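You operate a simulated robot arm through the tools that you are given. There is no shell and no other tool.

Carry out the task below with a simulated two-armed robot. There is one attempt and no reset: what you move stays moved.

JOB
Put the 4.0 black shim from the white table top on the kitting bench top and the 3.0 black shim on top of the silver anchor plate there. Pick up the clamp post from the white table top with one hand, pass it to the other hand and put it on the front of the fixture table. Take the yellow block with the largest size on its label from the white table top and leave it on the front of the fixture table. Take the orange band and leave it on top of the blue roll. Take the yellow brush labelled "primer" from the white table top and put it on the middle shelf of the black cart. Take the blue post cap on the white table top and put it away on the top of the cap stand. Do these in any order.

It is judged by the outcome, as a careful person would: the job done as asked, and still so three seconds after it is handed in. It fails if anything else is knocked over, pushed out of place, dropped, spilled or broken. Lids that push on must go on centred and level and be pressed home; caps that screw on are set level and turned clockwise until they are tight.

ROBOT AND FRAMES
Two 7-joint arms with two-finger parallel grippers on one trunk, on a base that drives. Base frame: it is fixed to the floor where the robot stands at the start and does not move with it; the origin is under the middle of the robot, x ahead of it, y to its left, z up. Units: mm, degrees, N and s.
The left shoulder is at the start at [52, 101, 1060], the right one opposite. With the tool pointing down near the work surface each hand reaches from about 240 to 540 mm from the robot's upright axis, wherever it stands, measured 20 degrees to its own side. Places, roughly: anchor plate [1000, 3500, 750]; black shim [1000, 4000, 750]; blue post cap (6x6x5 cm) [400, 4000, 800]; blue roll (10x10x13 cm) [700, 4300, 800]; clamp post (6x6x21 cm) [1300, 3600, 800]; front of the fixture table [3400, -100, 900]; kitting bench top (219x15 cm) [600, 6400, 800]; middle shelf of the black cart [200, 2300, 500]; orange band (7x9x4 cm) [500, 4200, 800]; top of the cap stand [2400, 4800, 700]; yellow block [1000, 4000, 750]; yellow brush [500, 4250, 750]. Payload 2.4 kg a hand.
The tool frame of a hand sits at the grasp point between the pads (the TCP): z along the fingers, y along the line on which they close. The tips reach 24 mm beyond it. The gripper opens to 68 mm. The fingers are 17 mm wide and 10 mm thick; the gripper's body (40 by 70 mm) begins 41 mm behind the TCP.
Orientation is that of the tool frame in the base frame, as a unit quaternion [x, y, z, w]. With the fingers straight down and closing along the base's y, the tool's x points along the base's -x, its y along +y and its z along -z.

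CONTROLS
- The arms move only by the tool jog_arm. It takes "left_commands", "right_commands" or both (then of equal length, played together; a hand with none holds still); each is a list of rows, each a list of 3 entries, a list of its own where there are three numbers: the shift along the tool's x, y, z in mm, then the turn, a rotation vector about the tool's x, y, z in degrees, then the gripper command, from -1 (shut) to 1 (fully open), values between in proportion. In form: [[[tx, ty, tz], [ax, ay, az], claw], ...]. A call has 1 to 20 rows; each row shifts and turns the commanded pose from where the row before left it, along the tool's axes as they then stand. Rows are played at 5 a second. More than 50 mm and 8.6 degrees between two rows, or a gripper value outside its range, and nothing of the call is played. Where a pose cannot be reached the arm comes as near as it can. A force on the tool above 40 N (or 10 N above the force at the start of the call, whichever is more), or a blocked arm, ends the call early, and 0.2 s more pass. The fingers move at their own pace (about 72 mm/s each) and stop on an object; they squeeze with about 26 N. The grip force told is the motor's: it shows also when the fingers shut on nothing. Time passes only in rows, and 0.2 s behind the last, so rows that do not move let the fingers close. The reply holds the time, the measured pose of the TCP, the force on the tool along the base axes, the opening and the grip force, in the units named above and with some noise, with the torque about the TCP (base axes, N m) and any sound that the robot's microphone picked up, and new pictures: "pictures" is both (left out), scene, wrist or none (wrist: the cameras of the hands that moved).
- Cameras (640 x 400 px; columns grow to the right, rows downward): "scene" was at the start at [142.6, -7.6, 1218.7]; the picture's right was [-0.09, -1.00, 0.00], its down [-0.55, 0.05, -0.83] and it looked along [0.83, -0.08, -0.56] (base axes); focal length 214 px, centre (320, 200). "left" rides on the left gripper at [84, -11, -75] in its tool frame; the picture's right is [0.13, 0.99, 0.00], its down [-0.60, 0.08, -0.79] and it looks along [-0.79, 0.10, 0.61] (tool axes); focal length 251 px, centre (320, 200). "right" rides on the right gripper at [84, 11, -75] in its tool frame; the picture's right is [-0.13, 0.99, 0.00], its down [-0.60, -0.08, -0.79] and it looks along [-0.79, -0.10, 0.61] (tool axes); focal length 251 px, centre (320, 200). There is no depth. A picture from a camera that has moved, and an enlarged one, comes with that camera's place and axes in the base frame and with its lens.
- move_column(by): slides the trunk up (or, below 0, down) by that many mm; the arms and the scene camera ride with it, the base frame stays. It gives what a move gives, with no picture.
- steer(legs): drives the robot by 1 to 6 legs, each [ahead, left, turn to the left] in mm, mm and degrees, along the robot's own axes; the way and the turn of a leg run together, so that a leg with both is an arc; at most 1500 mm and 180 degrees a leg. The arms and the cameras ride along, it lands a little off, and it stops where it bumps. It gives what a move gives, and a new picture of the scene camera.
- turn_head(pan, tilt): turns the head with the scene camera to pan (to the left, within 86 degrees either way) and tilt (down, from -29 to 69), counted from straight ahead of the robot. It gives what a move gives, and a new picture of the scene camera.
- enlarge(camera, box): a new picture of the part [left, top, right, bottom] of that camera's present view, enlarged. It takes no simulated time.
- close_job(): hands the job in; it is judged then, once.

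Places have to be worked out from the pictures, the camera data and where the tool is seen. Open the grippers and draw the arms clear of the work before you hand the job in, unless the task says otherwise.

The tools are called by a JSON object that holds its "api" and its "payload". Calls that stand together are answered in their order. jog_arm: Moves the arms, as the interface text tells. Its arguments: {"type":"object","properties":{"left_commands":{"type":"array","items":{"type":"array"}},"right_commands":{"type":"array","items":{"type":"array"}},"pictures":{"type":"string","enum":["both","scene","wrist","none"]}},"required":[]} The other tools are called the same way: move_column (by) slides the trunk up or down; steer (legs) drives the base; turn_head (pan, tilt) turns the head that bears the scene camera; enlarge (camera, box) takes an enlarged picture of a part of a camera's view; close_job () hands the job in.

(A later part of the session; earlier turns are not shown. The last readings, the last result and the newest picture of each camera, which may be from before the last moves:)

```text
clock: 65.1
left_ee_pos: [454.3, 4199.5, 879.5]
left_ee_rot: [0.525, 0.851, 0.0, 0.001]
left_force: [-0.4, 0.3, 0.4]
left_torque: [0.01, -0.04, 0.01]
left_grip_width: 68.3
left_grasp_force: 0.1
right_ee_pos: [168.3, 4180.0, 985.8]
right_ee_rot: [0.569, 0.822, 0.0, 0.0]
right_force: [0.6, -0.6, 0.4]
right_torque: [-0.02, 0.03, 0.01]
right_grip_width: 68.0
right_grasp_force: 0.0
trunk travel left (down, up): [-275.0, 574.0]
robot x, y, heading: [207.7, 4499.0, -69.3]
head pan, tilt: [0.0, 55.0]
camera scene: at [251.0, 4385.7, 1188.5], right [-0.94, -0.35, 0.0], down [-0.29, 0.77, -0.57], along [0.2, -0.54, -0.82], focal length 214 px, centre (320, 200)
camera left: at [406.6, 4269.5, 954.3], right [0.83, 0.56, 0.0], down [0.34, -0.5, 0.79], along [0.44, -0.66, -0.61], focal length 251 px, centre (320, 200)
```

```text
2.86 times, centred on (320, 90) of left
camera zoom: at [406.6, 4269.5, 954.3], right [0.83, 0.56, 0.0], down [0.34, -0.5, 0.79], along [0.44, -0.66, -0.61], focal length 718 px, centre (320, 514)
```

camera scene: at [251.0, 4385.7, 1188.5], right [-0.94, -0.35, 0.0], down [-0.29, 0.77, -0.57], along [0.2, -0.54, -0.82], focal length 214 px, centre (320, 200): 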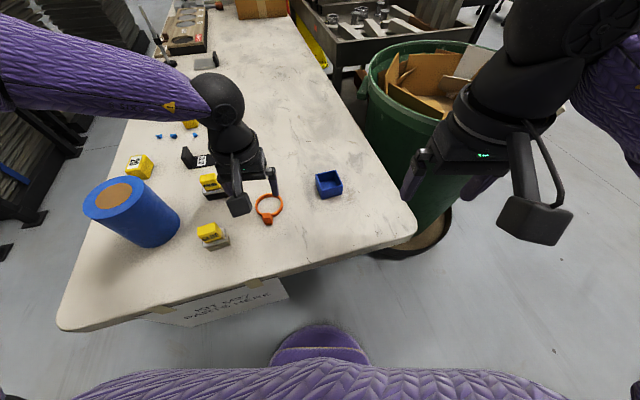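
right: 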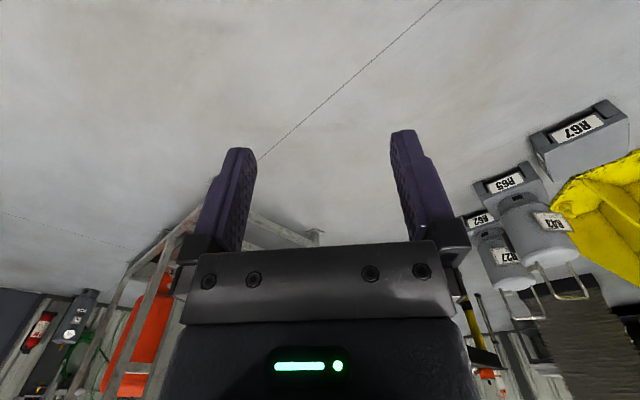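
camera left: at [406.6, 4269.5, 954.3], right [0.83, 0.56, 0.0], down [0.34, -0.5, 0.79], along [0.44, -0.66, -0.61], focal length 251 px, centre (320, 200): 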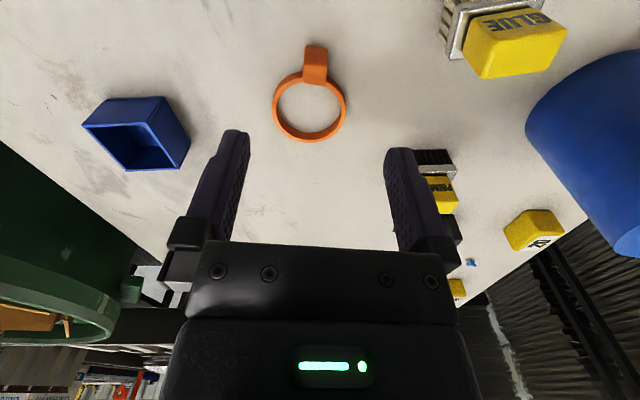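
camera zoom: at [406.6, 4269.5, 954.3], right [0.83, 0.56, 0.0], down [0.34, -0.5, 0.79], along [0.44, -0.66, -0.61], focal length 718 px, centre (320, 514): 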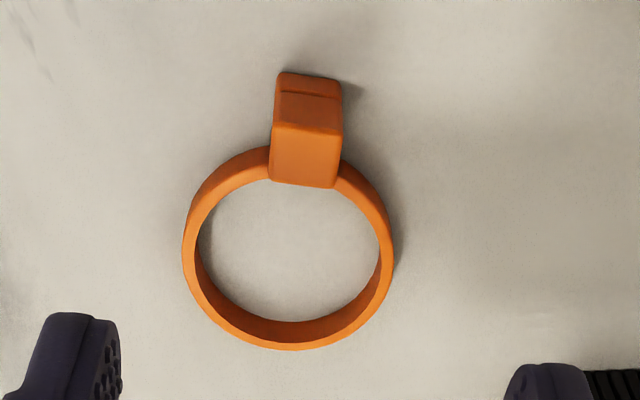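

The block is about 17 × 15 × 30 mm, standing off the ring. I descend to just above table contact, with a small correction.

{"api": "jog_arm", "payload": {"left_commands": [[[-2, -3, 35], [0, 0, 0], 1], [[0, 0, 35], [0, 0, 0], 1], [[0, 0, 22], [0, 0, 0], 1], [[0, 0, 0], [0, 0, 0], 1]], "pictures": "both"}}

```text
clock: 66.1
left_ee_pos: [460.8, 4211.4, 799.2]
left_ee_rot: [0.525, 0.851, 0.0, 0.0]
left_force: [0.8, -0.6, -0.9]
left_torque: [0.02, -0.03, 0.02]
left_grip_width: 67.9
left_grasp_force: 0.0
left hand out of reach, approached as far as the arm can: row 2, 3
right_ee_pos: [168.5, 4180.4, 985.8]
right_ee_rot: [0.569, 0.823, 0.0, 0.0]
right_force: [0.1, -0.1, -0.8]
right_torque: [0.03, 0.0, -0.03]
right_grip_width: 67.9
right_grasp_force: 0.0
trunk travel left (down, up): [-275.0, 574.0]
robot x, y, heading: [209.1, 4501.0, -69.3]
head pan, tilt: [0.0, 55.0]
camera scene: at [251.0, 4385.7, 1188.5], right [-0.94, -0.35, 0.0], down [-0.29, 0.77, -0.57], along [0.2, -0.54, -0.82], focal length 214 px, centre (320, 200)
camera left: at [413.8, 4280.8, 873.8], right [0.83, 0.56, 0.0], down [0.34, -0.5, 0.79], along [0.44, -0.66, -0.61], focal length 251 px, centre (320, 200)
```

scene: 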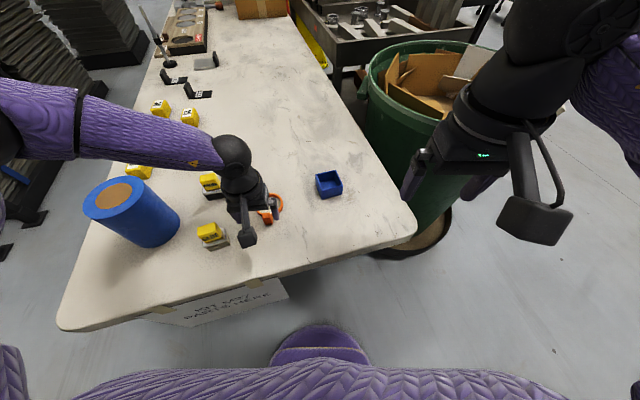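
left: 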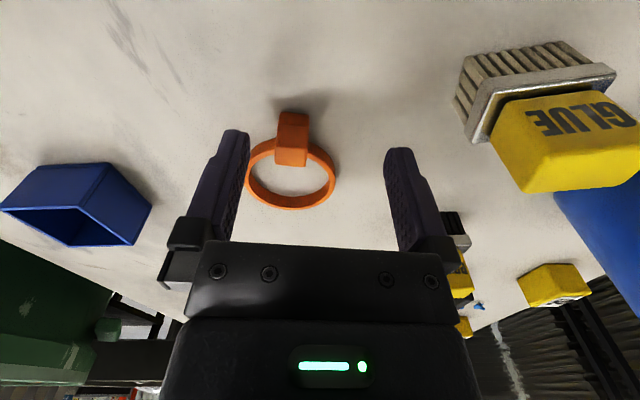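

The trunk stands too high for this reach. I raise both hands, then lower the trunk so the shoulders come nearer to the work height.

{"api": "jog_arm", "payload": {"left_commands": [[[0, 0, -45], [0, 0, 0], 1], [[0, 0, -45], [0, 0, 0], 1], [[0, 0, -45], [0, 0, 0], 1], [[0, 0, -45], [0, 0, 0], 1], [[0, 0, -35], [0, 0, 0], 1]], "right_commands": [[[0, 0, -20], [0, 0, 0], 1], [[0, 0, -20], [0, 0, 0], 1], [[0, 0, -20], [0, 0, 0], 1], [[0, 0, -20], [0, 0, 0], 1], [[0, 0, 0], [0, 0, 0], 1]], "pictures": "none"}}

{"api": "move_column", "payload": {"by": -175}}

```text
clock: 67.3
left_ee_pos: [462.1, 4208.5, 1014.6]
left_ee_rot: [0.525, 0.851, 0.0, 0.0]
left_force: [-0.9, -0.4, -0.6]
left_torque: [0.01, 0.02, -0.03]
left_grip_width: 67.9
left_grasp_force: 0.1
right_ee_pos: [167.5, 4178.7, 1066.5]
right_ee_rot: [0.569, 0.822, -0.001, 0.0]
right_force: [0.7, 0.1, -0.8]
right_torque: [0.01, 0.02, -0.01]
right_grip_width: 67.9
right_grasp_force: 0.1
trunk travel left (down, up): [-275.0, 574.0]
robot x, y, heading: [205.9, 4503.4, -69.5]
head pan, tilt: [0.0, 55.0]
```

```text
clock: 69.2
left_ee_pos: [459.9, 4210.3, 840.5]
left_ee_rot: [0.524, 0.852, 0.0, 0.0]
left_force: [0.3, 0.8, 0.3]
left_torque: [-0.01, 0.02, -0.02]
left_grip_width: 67.8
left_grasp_force: 0.0
right_ee_pos: [168.3, 4178.7, 890.4]
right_ee_rot: [0.57, 0.822, 0.0, 0.0]
right_force: [-0.3, -0.2, -0.2]
right_torque: [0.01, 0.0, 0.02]
right_grip_width: 67.9
right_grasp_force: 0.1
trunk travel left (down, up): [-100.0, 750.0]
robot x, y, heading: [210.0, 4504.4, -69.6]
head pan, tilt: [0.0, 55.0]
```

Trunk lowered. I realign the left hand over the block (about 10 mm ahead, 13 mm right) and look again.

{"api": "jog_arm", "payload": {"left_commands": [[[-10, -13, 10], [0, 0, 0], 1], [[0, 0, 0], [0, 0, 0], 1]], "pictures": "wrist"}}

{"api": "enlarge", "payload": {"camera": "left", "box": [240, 20, 400, 160]}}

```text
clock: 69.8
left_ee_pos: [452.7, 4195.3, 828.8]
left_ee_rot: [0.525, 0.851, 0.001, 0.0]
left_force: [0.2, 0.1, -1.0]
left_torque: [0.0, -0.01, 0.01]
left_grip_width: 68.2
left_grasp_force: 0.0
right_ee_pos: [169.3, 4179.0, 890.8]
right_ee_rot: [0.569, 0.822, 0.0, 0.0]
right_force: [0.3, -0.3, 0.1]
right_torque: [0.02, -0.03, -0.04]
right_grip_width: 68.0
right_grasp_force: 0.1
trunk travel left (down, up): [-100.0, 750.0]
robot x, y, heading: [206.7, 4502.4, -69.6]
head pan, tilt: [0.0, 55.0]
camera left: at [405.1, 4265.8, 904.4], right [0.83, 0.56, 0.0], down [0.34, -0.5, 0.79], along [0.44, -0.66, -0.61], focal length 251 px, centre (320, 200)
```

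left: 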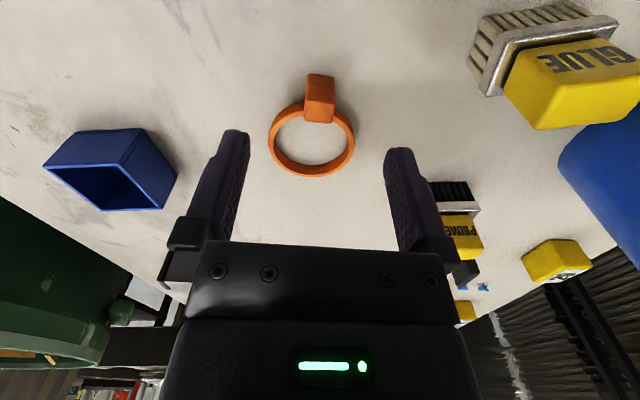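

```text
2.86 times, centred on (320, 90) of left
camera zoom: at [405.1, 4265.8, 904.4], right [0.83, 0.56, 0.0], down [0.34, -0.5, 0.79], along [0.44, -0.66, -0.61], focal length 718 px, centre (320, 514)
```

zoom: 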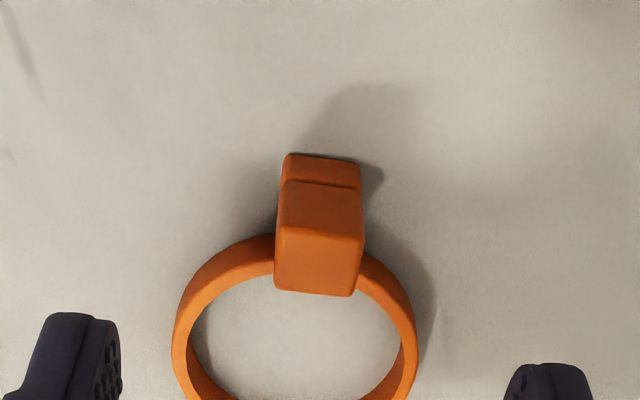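

Triangulating the two wrist views puts the table at z ≈ 747 and the block's top at ≈ 777; the block is centred. I descend to z ≈ 776 and close.

{"api": "jog_arm", "payload": {"left_commands": [[[0, 0, 25], [0, 0, 0], 1], [[0, 0, 20], [0, 0, 0], 1], [[0, 0, 8], [0, 0, 0], 1], [[0, 0, 0], [0, 0, 0], 1], [[0, 0, 0], [0, 0, 0], -1], [[0, 0, 0], [0, 0, 0], -1], [[0, 0, 0], [0, 0, 0], -1]], "pictures": "wrist"}}

```text
clock: 71.5
left_ee_pos: [452.8, 4195.0, 776.6]
left_ee_rot: [0.524, 0.851, 0.0, 0.0]
left_force: [0.1, 0.0, 0.0]
left_torque: [0.0, 0.04, -0.01]
left_grip_width: 17.0
left_grasp_force: 26.3
right_ee_pos: [169.5, 4180.0, 891.3]
right_ee_rot: [0.57, 0.822, 0.0, 0.0]
right_force: [-0.2, 1.0, 0.0]
right_torque: [0.02, -0.03, 0.02]
right_grip_width: 67.8
right_grasp_force: 0.2
trunk travel left (down, up): [-100.0, 750.0]
robot x, y, heading: [201.2, 4500.8, -69.4]
head pan, tilt: [0.0, 55.0]
camera left: at [405.3, 4264.5, 851.5], right [0.83, 0.56, 0.0], down [0.34, -0.5, 0.79], along [0.44, -0.66, -0.61], focal length 251 px, centre (320, 200)
```

left: 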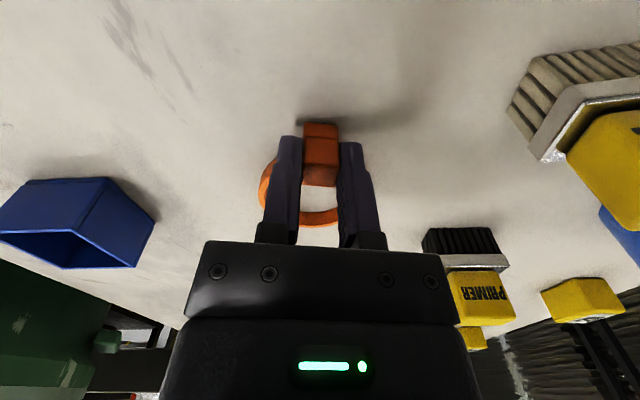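

Gripped (17 mm). I lift the band 155 mm.

{"api": "jog_arm", "payload": {"left_commands": [[[0, 0, -15], [0, 0, 0], -1], [[0, 0, -35], [0, 0, 0], -1], [[0, 0, -35], [0, 0, 0], -1], [[0, 0, -35], [0, 0, 0], -1], [[0, 0, -35], [0, 0, 0], -1], [[0, 0, 0], [0, 0, 0], -1]], "pictures": "both"}}

```text
clock: 72.8
left_ee_pos: [452.0, 4192.4, 931.7]
left_ee_rot: [0.525, 0.851, 0.001, 0.001]
left_force: [0.3, 0.1, -0.2]
left_torque: [0.0, -0.01, -0.03]
left_grip_width: 17.0
left_grasp_force: 26.1
right_ee_pos: [168.5, 4178.8, 890.8]
right_ee_rot: [0.568, 0.823, 0.0, 0.0]
right_force: [-0.2, 0.4, -0.4]
right_torque: [0.03, -0.02, -0.01]
right_grip_width: 68.2
right_grasp_force: 0.0
trunk travel left (down, up): [-100.0, 750.0]
robot x, y, heading: [205.2, 4506.6, -69.0]
head pan, tilt: [0.0, 55.0]
camera scene: at [268.2, 4340.2, 1009.4], right [-0.94, -0.35, 0.0], down [-0.29, 0.77, -0.57], along [0.2, -0.54, -0.82], focal length 214 px, centre (320, 200)
camera left: at [404.6, 4262.6, 1006.6], right [0.83, 0.56, 0.0], down [0.34, -0.5, 0.79], along [0.44, -0.66, -0.61], focal length 251 px, centre (320, 200)
```

scene: 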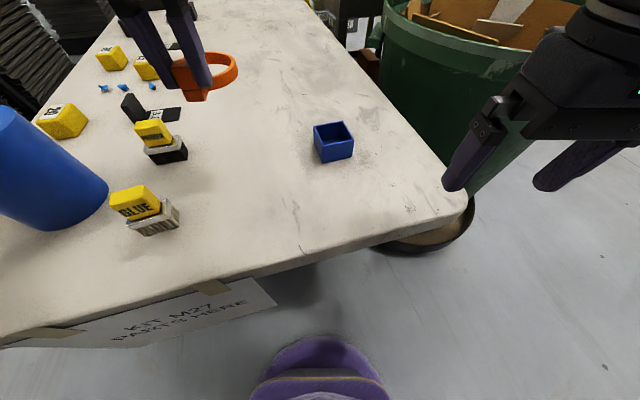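
left: 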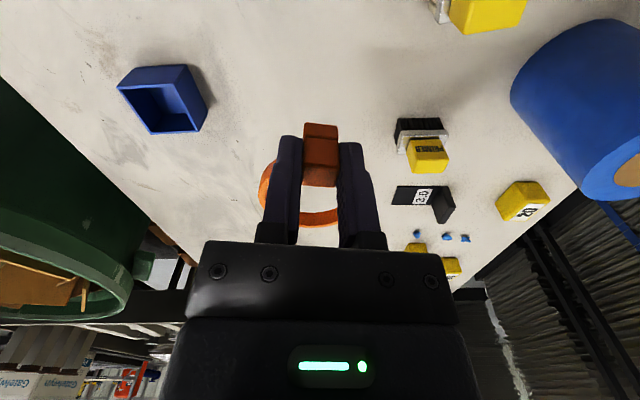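

Band is held. I turn the robot back 15° left so the roll is nearer the left hand's best sector.

{"api": "steer", "payload": {"legs": [[0, 0, 12]]}}

{"api": "enlarge", "payload": {"camera": "left", "box": [0, 0, 640, 400]}}

```text
clock: 74.0
left_ee_pos: [512.6, 4251.6, 931.8]
left_ee_rot: [0.432, 0.902, 0.0, 0.0]
left_force: [0.8, 0.4, 0.5]
left_torque: [0.0, -0.01, -0.01]
left_grip_width: 16.6
left_grasp_force: 25.8
right_ee_pos: [238.4, 4179.3, 890.4]
right_ee_rot: [0.478, 0.878, -0.001, 0.0]
right_force: [0.0, -0.1, 0.0]
right_torque: [0.01, 0.01, 0.01]
right_grip_width: 68.3
right_grasp_force: 0.0
trunk travel left (down, up): [-100.0, 750.0]
robot x, y, heading: [207.0, 4502.8, -57.3]
head pan, tilt: [0.0, 55.0]
camera scene: at [301.3, 4356.9, 1009.4], right [-0.84, -0.54, 0.0], down [-0.44, 0.69, -0.57], along [0.31, -0.48, -0.82], focal length 214 px, centre (320, 200)
```

scene: 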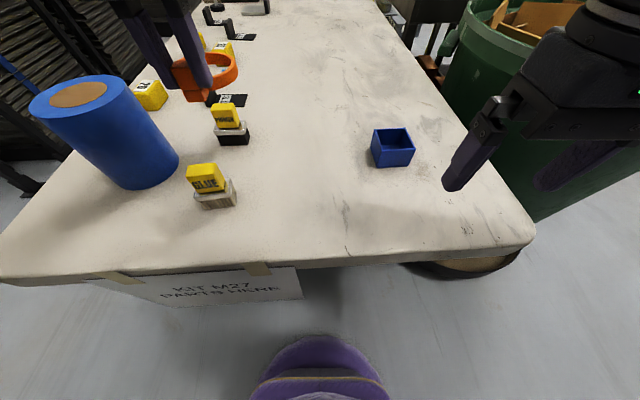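

```text
1.00 times, centred on (320, 200) of left (not enlarged: the box is as wide or as high as the picture)
camera zoom: at [450.9, 4309.8, 1006.2], right [0.69, 0.72, 0.0], down [0.44, -0.42, 0.79], along [0.57, -0.55, -0.61], focal length 251 px, centre (320, 200)
```

zoom: 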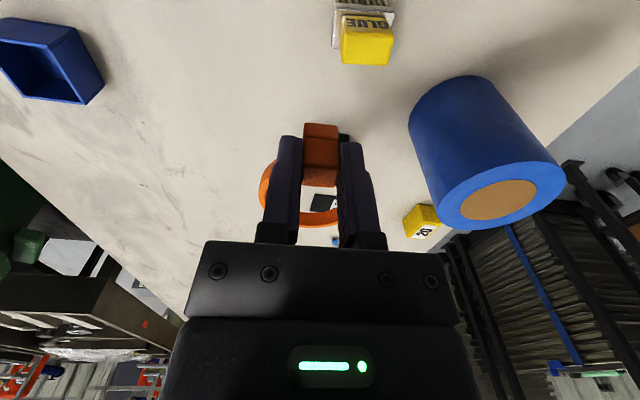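

The roll's top centre works out at about (676, 4303, 876). The ring's centre is 44 mm ahead of the TCP, so I shift the hand 24 mm ahead and 160 mm left at this height.

{"api": "jog_arm", "payload": {"left_commands": [[[-5, 32, 0], [0, 0, 0], -1], [[-5, 32, 0], [0, 0, 0], -1], [[-5, 32, 0], [0, 0, 0], -1], [[-5, 32, 0], [0, 0, 0], -1], [[-4, 32, 0], [0, 0, 0], -1], [[0, 0, 0], [0, 0, 0], -1]], "pictures": "both"}}

```text
clock: 75.4
left_ee_pos: [651.9, 4335.0, 930.7]
left_ee_rot: [0.432, 0.902, 0.0, 0.0]
left_force: [-0.5, 0.4, -0.3]
left_torque: [0.0, 0.02, -0.02]
left_grip_width: 16.7
left_grasp_force: 26.0
right_ee_pos: [238.7, 4178.3, 891.1]
right_ee_rot: [0.479, 0.878, 0.001, 0.001]
right_force: [0.2, 0.6, 0.3]
right_torque: [0.01, -0.01, -0.01]
right_grip_width: 67.7
right_grasp_force: 0.1
trunk travel left (down, up): [-100.0, 750.0]
robot x, y, heading: [205.6, 4505.4, -57.3]
head pan, tilt: [0.0, 55.0]
camera scene: at [301.4, 4357.0, 1009.4], right [-0.84, -0.54, 0.0], down [-0.44, 0.69, -0.57], along [0.31, -0.48, -0.82], focal length 214 px, centre (320, 200)
camera left: at [591.2, 4393.1, 1006.8], right [0.69, 0.72, 0.0], down [0.44, -0.42, 0.79], along [0.57, -0.55, -0.61], focal length 251 px, centre (320, 200)
```

scene: 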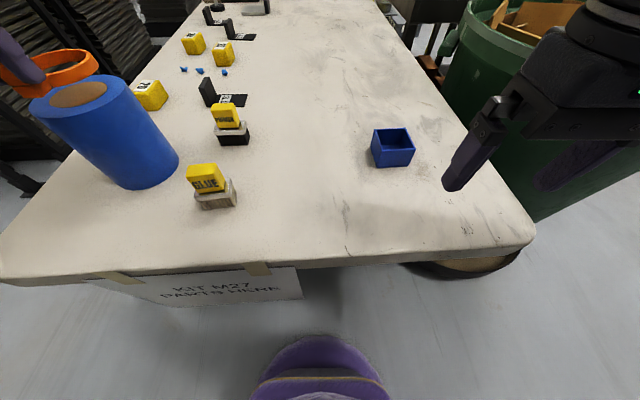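
left: 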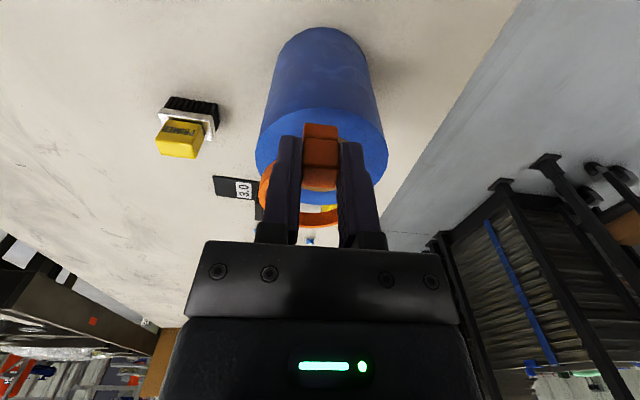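

The hand is over the roll. I enlarge the wrist view to check the ring against the roll's top.

{"api": "enlarge", "payload": {"camera": "left", "box": [220, 80, 420, 240]}}

{"api": "enlarge", "payload": {"camera": "scene", "box": [0, 0, 240, 200]}}

```text
2.50 times, centred on (320, 160) of left
camera zoom: at [591.2, 4393.1, 1006.8], right [0.69, 0.72, 0.0], down [0.44, -0.42, 0.79], along [0.57, -0.55, -0.61], focal length 629 px, centre (320, 300)
```

zoom: 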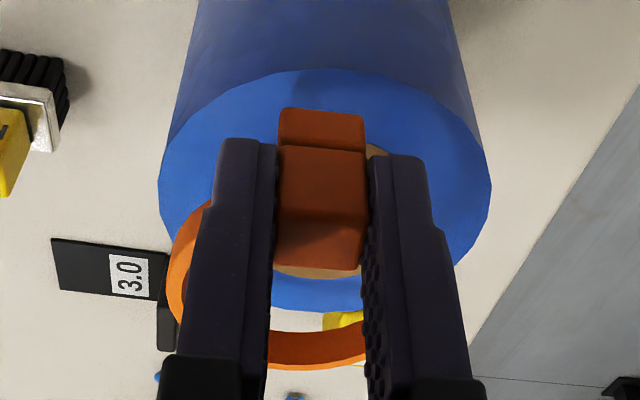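

```text
2.00 times, centred on (120, 100) of scene
camera zoom: at [301.4, 4357.0, 1009.4], right [-0.84, -0.54, 0.0], down [-0.44, 0.69, -0.57], along [0.31, -0.48, -0.82], focal length 429 px, centre (720, 400)
```

zoom: 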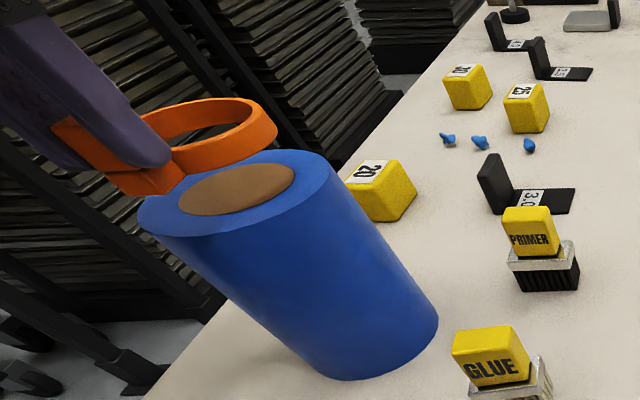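

The roll's centre lies about 48 mm ahead and 8 mm left of the TCP. I shift 10 mm ahead and 8 mm left so ring and block both sit within the roll's top, and lower 22 mm.

{"api": "jog_arm", "payload": {"left_commands": [[[-10, 8, 0], [0, 0, 0], -1], [[0, 0, 12], [0, 0, 0], -1], [[0, 0, 10], [0, 0, 0], -1], [[0, 0, 0], [0, 0, 0], -1]], "pictures": "both"}}

{"api": "enlarge", "payload": {"camera": "scene", "box": [0, 0, 240, 200]}}

```text
clock: 76.4
left_ee_pos: [664.1, 4329.7, 909.6]
left_ee_rot: [0.431, 0.902, 0.0, 0.001]
left_force: [0.5, -0.3, -0.9]
left_torque: [0.0, -0.01, 0.0]
left_grip_width: 16.9
left_grasp_force: 25.4
right_ee_pos: [238.3, 4179.2, 890.1]
right_ee_rot: [0.479, 0.878, -0.001, 0.0]
right_force: [0.1, 0.6, 0.5]
right_torque: [0.01, 0.0, -0.01]
right_grip_width: 67.8
right_grasp_force: 0.0
trunk travel left (down, up): [-100.0, 750.0]
robot x, y, heading: [202.7, 4508.1, -57.2]
head pan, tilt: [0.0, 55.0]
camera scene: at [301.4, 4357.0, 1009.4], right [-0.84, -0.54, 0.0], down [-0.44, 0.69, -0.57], along [0.31, -0.48, -0.82], focal length 214 px, centre (320, 200)
camera left: at [602.7, 4388.6, 984.5], right [0.69, 0.72, 0.0], down [0.44, -0.42, 0.79], along [0.57, -0.55, -0.61], focal length 251 px, centre (320, 200)
```

scene: 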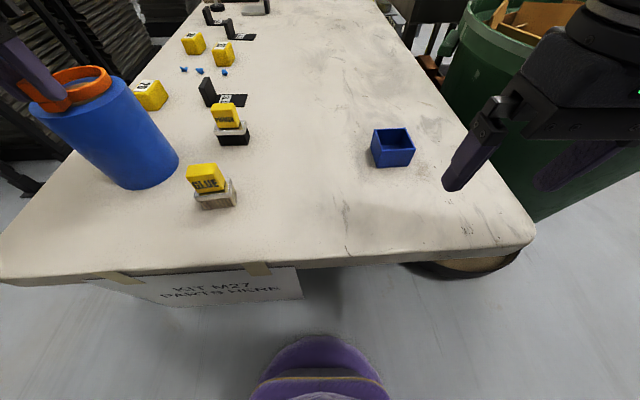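
left: 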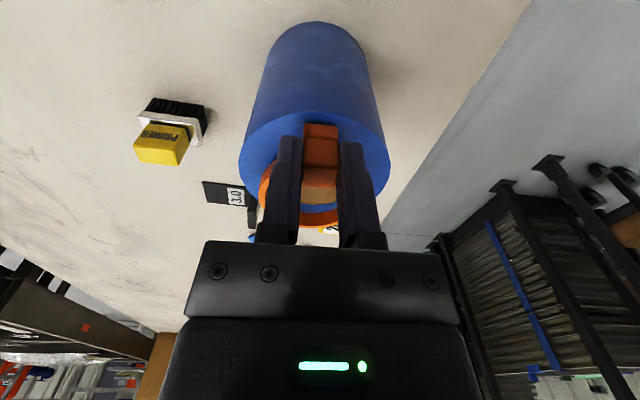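

```text
2.00 times, centred on (120, 100) of scene
camera zoom: at [301.4, 4357.0, 1009.4], right [-0.84, -0.54, 0.0], down [-0.44, 0.69, -0.57], along [0.31, -0.48, -0.82], focal length 429 px, centre (720, 400)
```

zoom: 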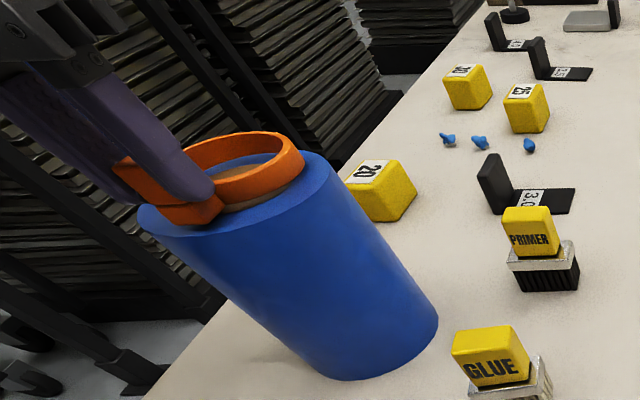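

The ring is a few mm above the roll and well centred. I lower in small steps and watch the force.

{"api": "jog_arm", "payload": {"left_commands": [[[0, 0, 3], [0, 0, 0], -1], [[0, 0, 2], [0, 0, 0], -1], [[0, 0, 0], [0, 0, 0], -1]], "pictures": "none"}}

```text
clock: 77.2
left_ee_pos: [664.3, 4330.0, 905.2]
left_ee_rot: [0.432, 0.902, -0.001, 0.001]
left_force: [7.4, -0.7, 23.6]
left_torque: [-0.28, -0.36, 0.05]
left_grip_width: 17.1
left_grasp_force: 26.4
right_ee_pos: [237.1, 4179.0, 890.4]
right_ee_rot: [0.478, 0.878, 0.0, 0.001]
right_force: [-0.8, -0.7, -0.1]
right_torque: [0.05, 0.02, -0.05]
right_grip_width: 68.0
right_grasp_force: 0.0
trunk travel left (down, up): [-100.0, 750.0]
robot x, y, heading: [210.2, 4505.5, -57.1]
head pan, tilt: [0.0, 55.0]
```

Contact at z ≈ 905 with 24 N. I ease up 2 mm and open the fingers.

{"api": "jog_arm", "payload": {"left_commands": [[[0, 0, -2], [0, 0, 0], -1], [[0, 0, 0], [0, 0, 0], -0.6], [[0, 0, 0], [0, 0, 0], 0], [[0, 0, 0], [0, 0, 0], 0.5], [[0, 0, 0], [0, 0, 0], 1], [[0, 0, 0], [0, 0, 0], 1]], "pictures": "both"}}

```text
clock: 78.6
left_ee_pos: [664.3, 4331.4, 906.0]
left_ee_rot: [0.431, 0.902, -0.001, 0.0]
left_force: [-0.3, 0.0, -0.6]
left_torque: [0.0, -0.04, 0.01]
left_grip_width: 68.0
left_grasp_force: 0.0
right_ee_pos: [237.6, 4178.1, 890.6]
right_ee_rot: [0.479, 0.878, 0.0, 0.0]
right_force: [-0.5, -0.6, 0.7]
right_torque: [0.02, 0.02, -0.02]
right_grip_width: 67.9
right_grasp_force: 0.2
trunk travel left (down, up): [-100.0, 750.0]
robot x, y, heading: [207.4, 4505.1, -57.2]
head pan, tilt: [0.0, 55.0]
camera scene: at [301.3, 4357.0, 1009.4], right [-0.84, -0.54, 0.0], down [-0.44, 0.69, -0.57], along [0.31, -0.48, -0.82], focal length 214 px, centre (320, 200)
camera left: at [603.1, 4388.9, 980.7], right [0.69, 0.72, 0.0], down [0.44, -0.42, 0.79], along [0.57, -0.55, -0.61], focal length 251 px, centre (320, 200)
```

scene: 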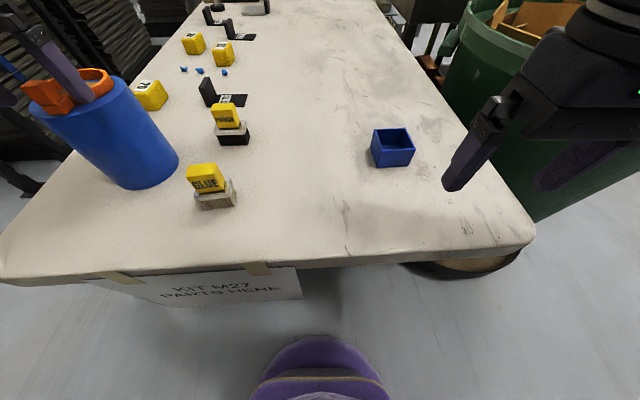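
left: 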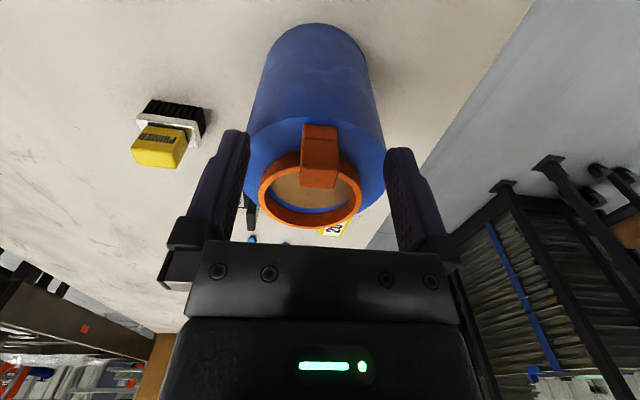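

The band rests flat on the roll. I raise the left hand straight up, then move it towards the PRIMER brush at a safe height.

{"api": "jog_arm", "payload": {"left_commands": [[[0, 0, -30], [0, 0, 0], 1], [[0, 0, -30], [0, 0, 0], 1], [[-18, -28, 0], [0, 0, 0], 1], [[-18, -28, 0], [0, 0, 0], 1], [[-18, -28, 0], [0, 0, 0], 1], [[-18, -28, 0], [0, 0, 0], 1], [[-18, -27, 20], [0, 0, 0], 1], [[0, 0, 30], [0, 0, 0], 1], [[0, 0, 0], [0, 0, 0], 1]], "pictures": "both"}}

```text
clock: 80.6
left_ee_pos: [604.4, 4220.1, 886.8]
left_ee_rot: [0.431, 0.902, 0.0, -0.001]
left_force: [0.2, 0.1, 0.8]
left_torque: [-0.02, -0.01, 0.0]
left_grip_width: 67.9
left_grasp_force: 0.1
left hand out of reach, approached as far as the arm can: row 5, 6, 7
right_ee_pos: [237.6, 4178.2, 890.0]
right_ee_rot: [0.479, 0.878, 0.001, 0.001]
right_force: [-0.3, -0.6, 1.1]
right_torque: [0.01, 0.02, -0.02]
right_grip_width: 68.0
right_grasp_force: 0.1
trunk travel left (down, up): [-100.0, 750.0]
robot x, y, heading: [203.8, 4505.4, -57.1]
head pan, tilt: [0.0, 55.0]
camera scene: at [301.4, 4357.0, 1009.4], right [-0.84, -0.54, 0.0], down [-0.44, 0.69, -0.57], along [0.31, -0.48, -0.82], focal length 214 px, centre (320, 200)
camera left: at [542.6, 4277.7, 961.6], right [0.69, 0.72, 0.0], down [0.44, -0.42, 0.79], along [0.57, -0.55, -0.61], focal length 251 px, centre (320, 200)
```

scene: 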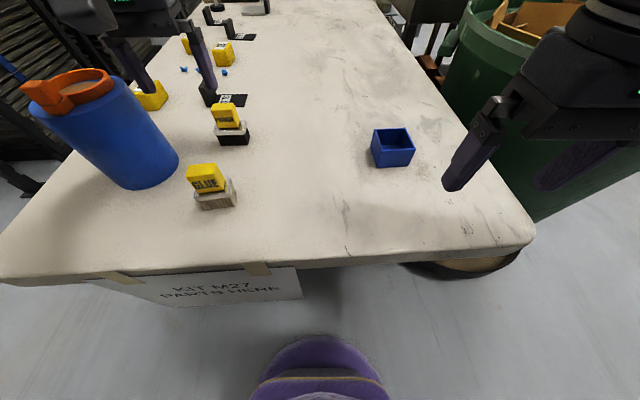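
left: 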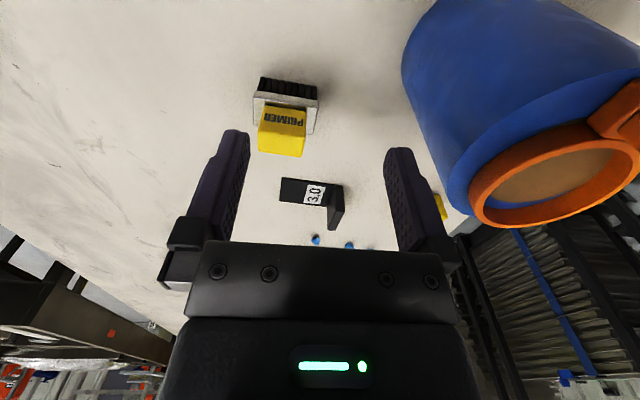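

The reach limit stopped the hand ~50 mm short of the brush. I drive the base 45 mm closer to the table edge.

{"api": "steer", "payload": {"legs": [[45, 0, 0]]}}

{"api": "enlarge", "payload": {"camera": "left", "box": [200, 40, 440, 200]}}

```text
clock: 81.5
left_ee_pos: [628.3, 4182.4, 886.8]
left_ee_rot: [0.431, 0.902, 0.0, 0.0]
left_force: [0.9, -0.3, -0.1]
left_torque: [0.01, 0.03, 0.0]
left_grip_width: 67.8
left_grasp_force: 0.1
right_ee_pos: [261.2, 4140.9, 890.5]
right_ee_rot: [0.478, 0.878, 0.001, 0.0]
right_force: [-0.8, 0.2, -0.1]
right_torque: [0.01, 0.01, -0.01]
right_grip_width: 68.1
right_grasp_force: 0.1
trunk travel left (down, up): [-100.0, 750.0]
robot x, y, heading: [230.3, 4467.6, -57.2]
head pan, tilt: [0.0, 55.0]
camera scene: at [325.8, 4319.4, 1009.4], right [-0.84, -0.54, 0.0], down [-0.45, 0.69, -0.57], along [0.31, -0.48, -0.82], focal length 214 px, centre (320, 200)
```

scene: 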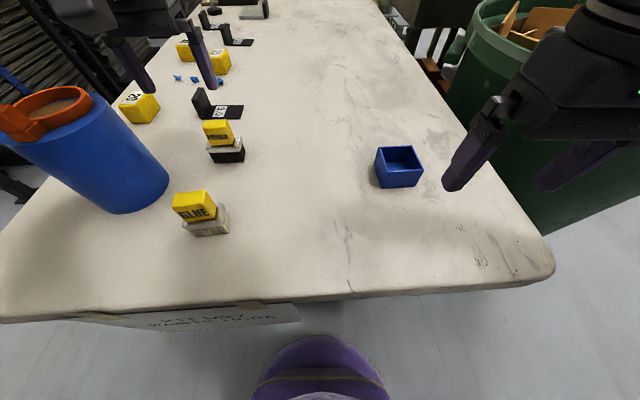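

```text
2.50 times, centred on (320, 120) of left
camera zoom: at [567.3, 4240.4, 961.9], right [0.69, 0.72, 0.0], down [0.44, -0.42, 0.79], along [0.57, -0.55, -0.61], focal length 629 px, centre (320, 400)
```

zoom: 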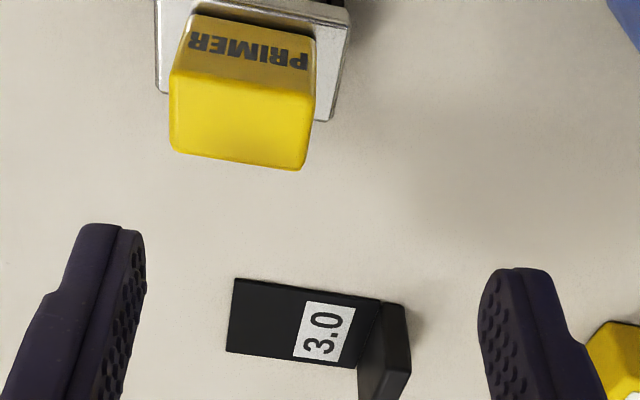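

Picking the brush with the left arm from here would bring its forearm over the roll, so I leave that for the table's long side. The right hand is near the blue cap; I look at it with the right wrist camera.

{"api": "enlarge", "payload": {"camera": "right", "box": [0, 0, 640, 400]}}

{"api": "enlarge", "payload": {"camera": "scene", "box": [330, 100, 490, 220]}}

```text
1.00 times, centred on (320, 200) of right (not enlarged: the box is as wide or as high as the picture)
camera zoom: at [226.0, 4217.5, 965.3], right [0.9, 0.43, 0.0], down [0.26, -0.55, 0.79], along [0.34, -0.72, -0.61], focal length 251 px, centre (320, 200)
```

zoom: 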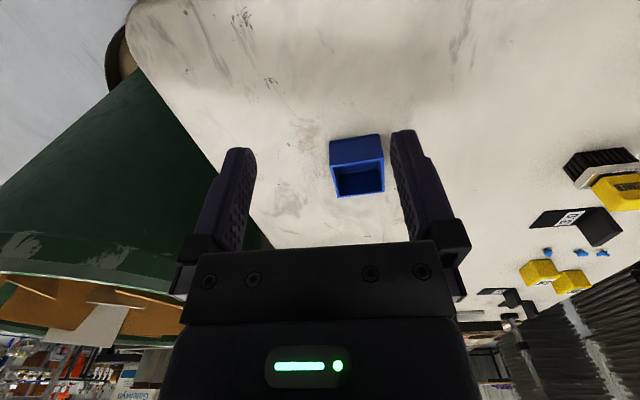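

```text
3.33 times, centred on (410, 160) of scene
camera zoom: at [325.8, 4319.4, 1009.4], right [-0.84, -0.54, 0.0], down [-0.45, 0.69, -0.57], along [0.31, -0.48, -0.82], focal length 715 px, centre (20, 333)
```

zoom: 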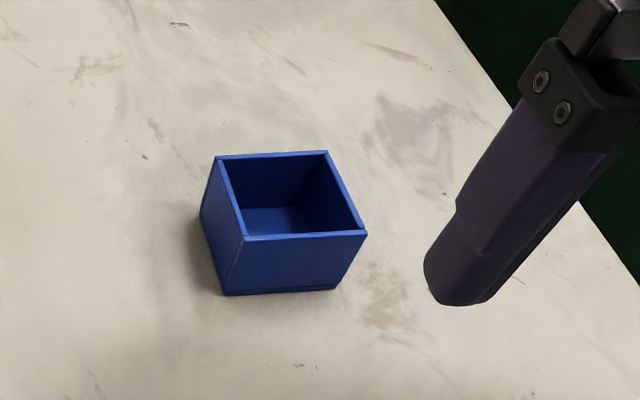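

The cap is about 52 mm wide and 37 mm tall, centred near (350, 4056), turned about 4.5° counter-clockwise from my heading. I move the open right hand above it.

{"api": "jog_arm", "payload": {"right_commands": [[[-30, 7, 0], [0, 0, -2], 1], [[-30, 7, 0], [0, 0, -2.5], 1], [[-30, 7, 10], [0, 0, 0], 1], [[-29, 8, 30], [0, 0, 0], 1], [[0, 0, 0], [0, 0, 0], 1]], "pictures": "both"}}

{"api": "enlarge", "payload": {"camera": "right", "box": [200, 20, 440, 180]}}

```text
clock: 82.7
left_ee_pos: [628.3, 4182.0, 887.2]
left_ee_rot: [0.432, 0.902, 0.0, 0.0]
left_force: [0.2, -0.5, 0.0]
left_torque: [0.02, -0.01, 0.02]
left_grip_width: 68.2
left_grasp_force: 0.1
right_ee_pos: [357.2, 4061.2, 848.7]
right_ee_rot: [0.443, 0.897, 0.0, 0.001]
right_force: [-1.2, 0.0, 1.2]
right_torque: [0.0, -0.03, -0.02]
right_grip_width: 68.3
right_grasp_force: 0.0
trunk travel left (down, up): [-100.0, 750.0]
robot x, y, heading: [232.4, 4467.5, -57.0]
head pan, tilt: [0.0, 55.0]
camera scene: at [326.0, 4319.3, 1009.4], right [-0.84, -0.54, 0.0], down [-0.45, 0.69, -0.57], along [0.31, -0.48, -0.82], focal length 214 px, centre (320, 200)
camera right: at [314.2, 4134.6, 924.5], right [0.87, 0.5, 0.0], down [0.3, -0.53, 0.79], along [0.4, -0.69, -0.61], focal length 251 px, centre (320, 200)
```

scene: 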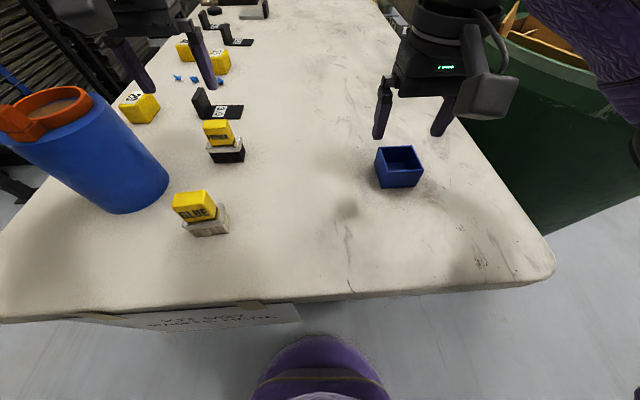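
right: 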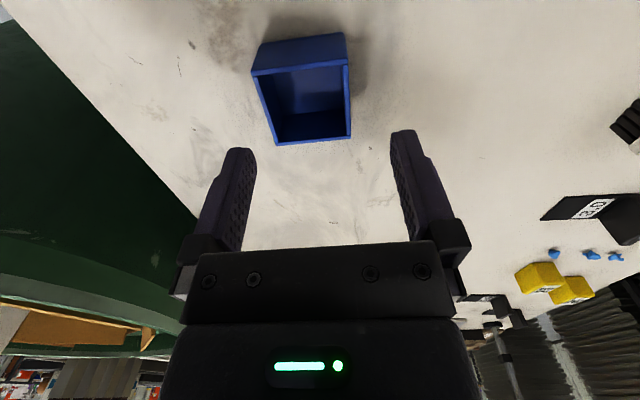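

```text
2.50 times, centred on (320, 100) of right
camera zoom: at [314.2, 4134.6, 924.5], right [0.87, 0.5, 0.0], down [0.3, -0.53, 0.79], along [0.4, -0.69, -0.61], focal length 629 px, centre (320, 450)
```

zoom: 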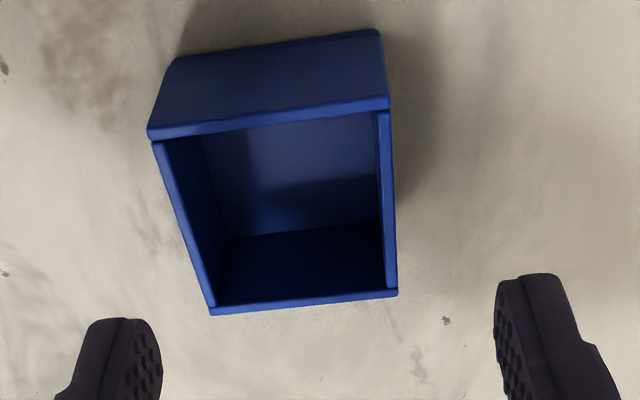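

The cap's centre is 4 mm ahead and 8 mm to the right of the TCP and its sides are parallel to the fingers. I correct, descend around it and close.

{"api": "jog_arm", "payload": {"right_commands": [[[-4, -8, 10], [0, 0, 0], 1], [[0, 0, 25], [0, 0, 0], 1], [[0, 0, 25], [0, 0, 0], 1], [[0, 0, 10], [0, 0, 0], 1], [[0, 0, 0], [0, 0, 0], 1], [[0, 0, 0], [0, 0, 0], -1], [[0, 0, 0], [0, 0, 0], -1], [[0, 0, 0], [0, 0, 0], -1]], "pictures": "both"}}

```text
clock: 84.5
left_ee_pos: [628.4, 4182.1, 886.6]
left_ee_rot: [0.432, 0.902, 0.0, 0.0]
left_force: [0.7, -0.5, -0.5]
left_torque: [0.0, 0.0, 0.01]
left_grip_width: 68.3
left_grasp_force: 0.1
right_ee_pos: [350.1, 4053.2, 779.8]
right_ee_rot: [0.443, 0.897, 0.0, 0.0]
right_force: [0.5, -0.7, 0.5]
right_torque: [-0.03, 0.05, 0.02]
right_grip_width: 55.5
right_grasp_force: 25.4
trunk travel left (down, up): [-100.0, 750.0]
robot x, y, heading: [229.5, 4463.1, -57.2]
head pan, tilt: [0.0, 55.0]
camera scene: at [325.9, 4319.3, 1009.4], right [-0.84, -0.54, 0.0], down [-0.45, 0.69, -0.57], along [0.31, -0.48, -0.82], focal length 214 px, centre (320, 200)
camera right: at [308.2, 4126.5, 854.6], right [0.87, 0.5, 0.0], down [0.3, -0.53, 0.79], along [0.4, -0.69, -0.61], focal length 251 px, centre (320, 200)
```

scene: 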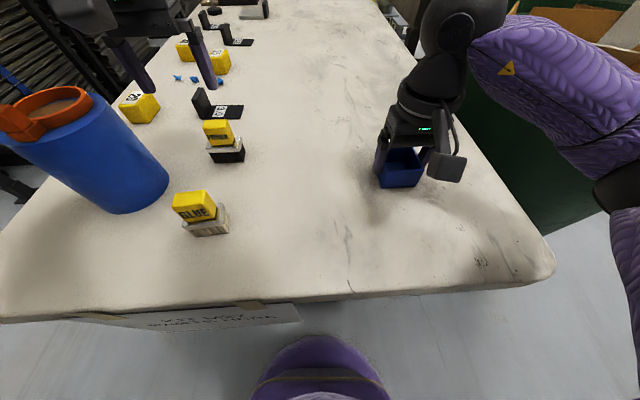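
right: 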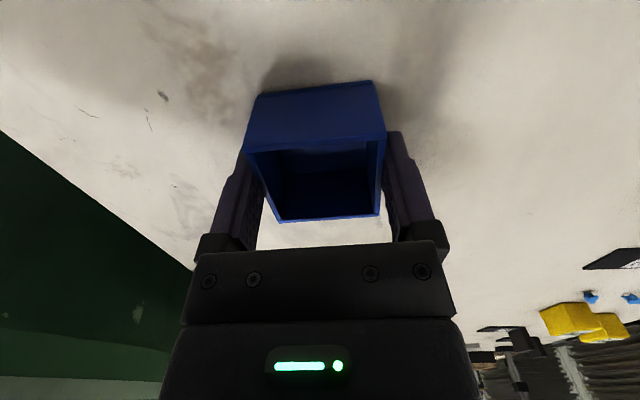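

The cap is held (55.5 mm). I lift it, and raise the left hand clear of the band and roll before backing off.

{"api": "jog_arm", "payload": {"left_commands": [[[10, 0, -20], [0, 0, 0], 1], [[10, 0, -20], [0, 0, 0], 1], [[10, 0, -25], [0, 0, 0], 1], [[10, 0, -25], [0, 0, 0], 1], [[10, 0, -25], [0, 0, 0], 1], [[0, 0, 0], [0, 0, 0], 1]], "right_commands": [[[0, 0, -10], [0, 0, 0], -1], [[0, 0, -25], [0, 0, 0], -1], [[0, 0, -30], [0, 0, 0], -1], [[10, 0, -30], [0, 0, 0], -1], [[10, 0, -30], [0, 0, 0], -1], [[0, 0, 0], [0, 0, 0], -1]], "pictures": "both"}}

```text
clock: 85.9
left_ee_pos: [596.1, 4233.6, 989.8]
left_ee_rot: [0.432, 0.902, -0.001, 0.0]
left_force: [-0.6, 0.5, -0.5]
left_torque: [0.03, 0.01, -0.02]
left_grip_width: 67.9
left_grasp_force: 0.0
left hand out of reach, approached as far as the arm can: row 4, 5
right_ee_pos: [336.5, 4068.8, 907.0]
right_ee_rot: [0.442, 0.897, 0.0, -0.001]
right_force: [0.3, -0.6, 0.0]
right_torque: [-0.01, 0.01, -0.02]
right_grip_width: 55.5
right_grasp_force: 26.2
trunk travel left (down, up): [-100.0, 750.0]
robot x, y, heading: [230.8, 4462.8, -57.1]
head pan, tilt: [0.0, 55.0]
camera scene: at [325.8, 4319.5, 1009.4], right [-0.84, -0.54, 0.0], down [-0.45, 0.69, -0.57], along [0.31, -0.48, -0.82], focal length 214 px, centre (320, 200)
camera right: at [293.9, 4142.9, 981.6], right [0.87, 0.5, 0.0], down [0.3, -0.53, 0.79], along [0.4, -0.69, -0.61], focal length 251 px, centre (320, 200)
camera left: at [534.7, 4292.3, 1065.0], right [0.69, 0.72, 0.0], down [0.44, -0.42, 0.79], along [0.57, -0.55, -0.61], focal length 251 px, centre (320, 200)
```

scene: 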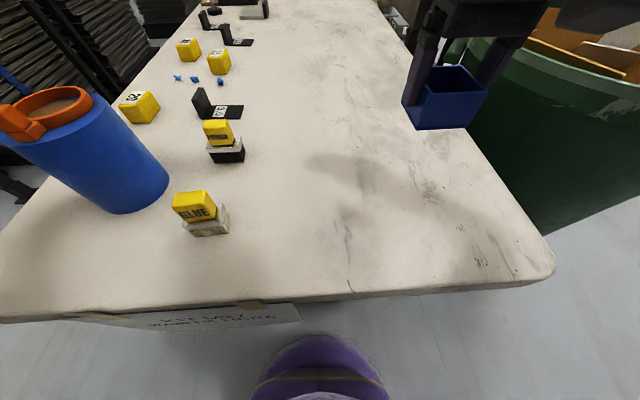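
right: 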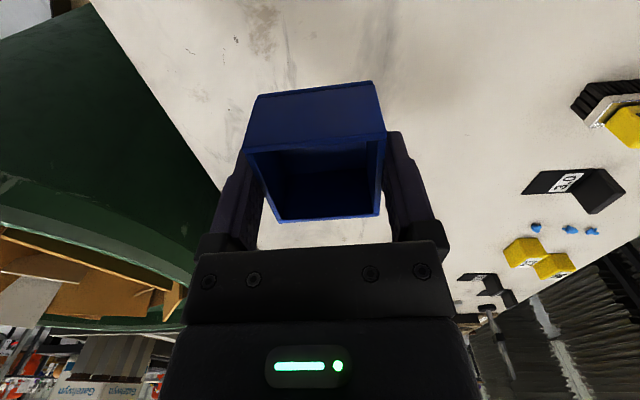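
left: 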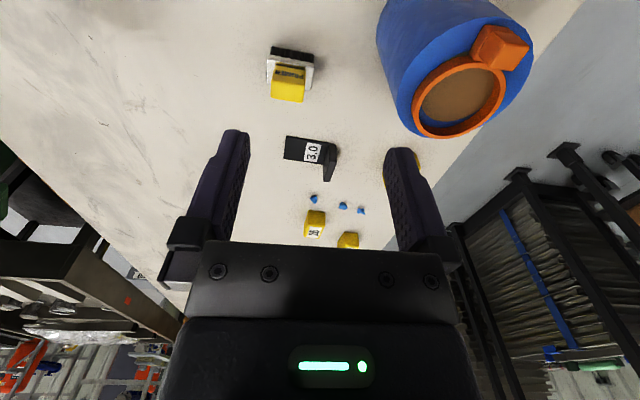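

Cap lifted cleanly. I raise the trunk a bit more, then back away from the table and look left toward the stand and the kitting bench.

{"api": "move_column", "payload": {"by": 100}}

{"api": "steer", "payload": {"legs": [[-350, 0, 0], [0, 0, 60]]}}

{"api": "turn_head", "payload": {"pan": 0, "tilt": 20}}

```text
clock: 87.3
left_ee_pos: [582.3, 4256.9, 1111.2]
left_ee_rot: [0.43, 0.902, -0.02, 0.03]
left_force: [-0.4, 0.0, 0.2]
left_torque: [0.02, 0.03, -0.03]
left_grip_width: 67.9
left_grasp_force: 0.1
right_ee_pos: [340.3, 4069.7, 1005.2]
right_ee_rot: [0.443, 0.897, 0.0, -0.001]
right_force: [0.4, -1.0, -0.8]
right_torque: [0.0, -0.03, -0.01]
right_grip_width: 55.2
right_grasp_force: 26.2
trunk travel left (down, up): [-200.0, 650.0]
robot x, y, heading: [229.4, 4466.5, -57.1]
head pan, tilt: [0.0, 55.0]
```

```text
clock: 92.2
left_ee_pos: [396.3, 4959.9, 1111.5]
left_ee_rot: [-0.083, 0.996, -0.001, 0.038]
left_force: [0.3, -0.6, 0.7]
left_torque: [-0.02, 0.0, 0.01]
left_grip_width: 68.0
left_grasp_force: 0.1
right_ee_pos: [440.9, 4656.9, 1005.2]
right_ee_rot: [-0.069, 0.998, 0.0, 0.0]
right_force: [0.1, -0.2, 0.0]
right_torque: [0.02, 0.0, -0.01]
right_grip_width: 55.3
right_grasp_force: 26.1
trunk travel left (down, up): [-200.0, 650.0]
robot x, y, heading: [40.2, 4758.6, 3.5]
head pan, tilt: [0.0, 55.0]
camera scene: at [186.1, 4766.7, 1112.2], right [0.06, -1.0, 0.0], down [-0.82, -0.05, -0.57], along [0.57, 0.03, -0.82], focal length 214 px, centre (320, 200)
```

scene: 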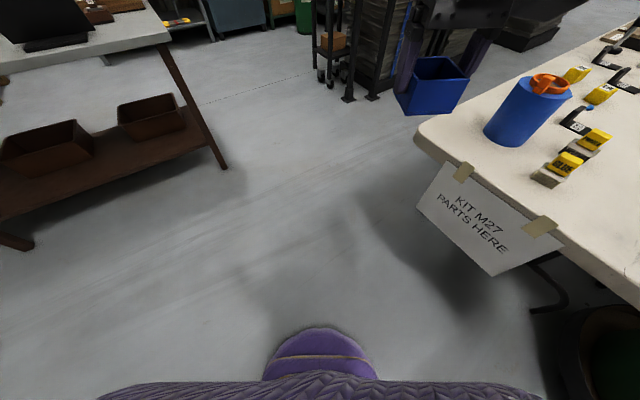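

```text
clock: 93.2
left_ee_pos: [396.8, 4960.3, 1111.1]
left_ee_rot: [-0.082, 0.996, -0.001, 0.037]
left_force: [0.6, 0.0, 0.5]
left_torque: [-0.02, 0.0, 0.01]
left_grip_width: 68.4
left_grasp_force: 0.1
right_ee_pos: [440.1, 4657.7, 1005.7]
right_ee_rot: [-0.068, 0.998, 0.0, 0.0]
right_force: [-0.5, -0.6, 0.0]
right_torque: [-0.03, -0.01, 0.0]
right_grip_width: 55.2
right_grasp_force: 25.8
trunk travel left (down, up): [-200.0, 650.0]
robot x, y, heading: [39.8, 4754.7, 3.6]
head pan, tilt: [0.0, 20.0]
camera scene: at [207.1, 4768.0, 1164.2], right [0.06, -1.0, 0.0], down [-0.34, -0.02, -0.94], along [0.94, 0.06, -0.34], focal length 214 px, centre (320, 200)
```

scene: 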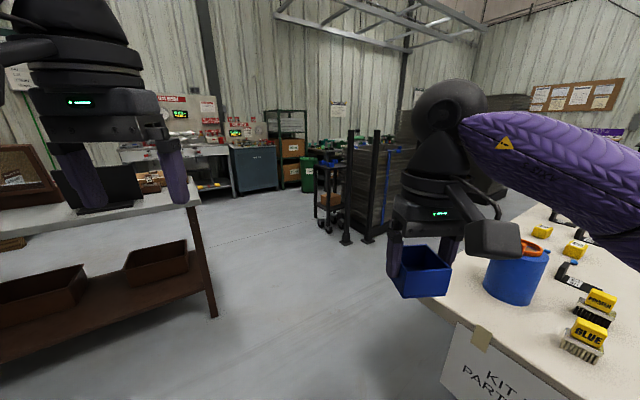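

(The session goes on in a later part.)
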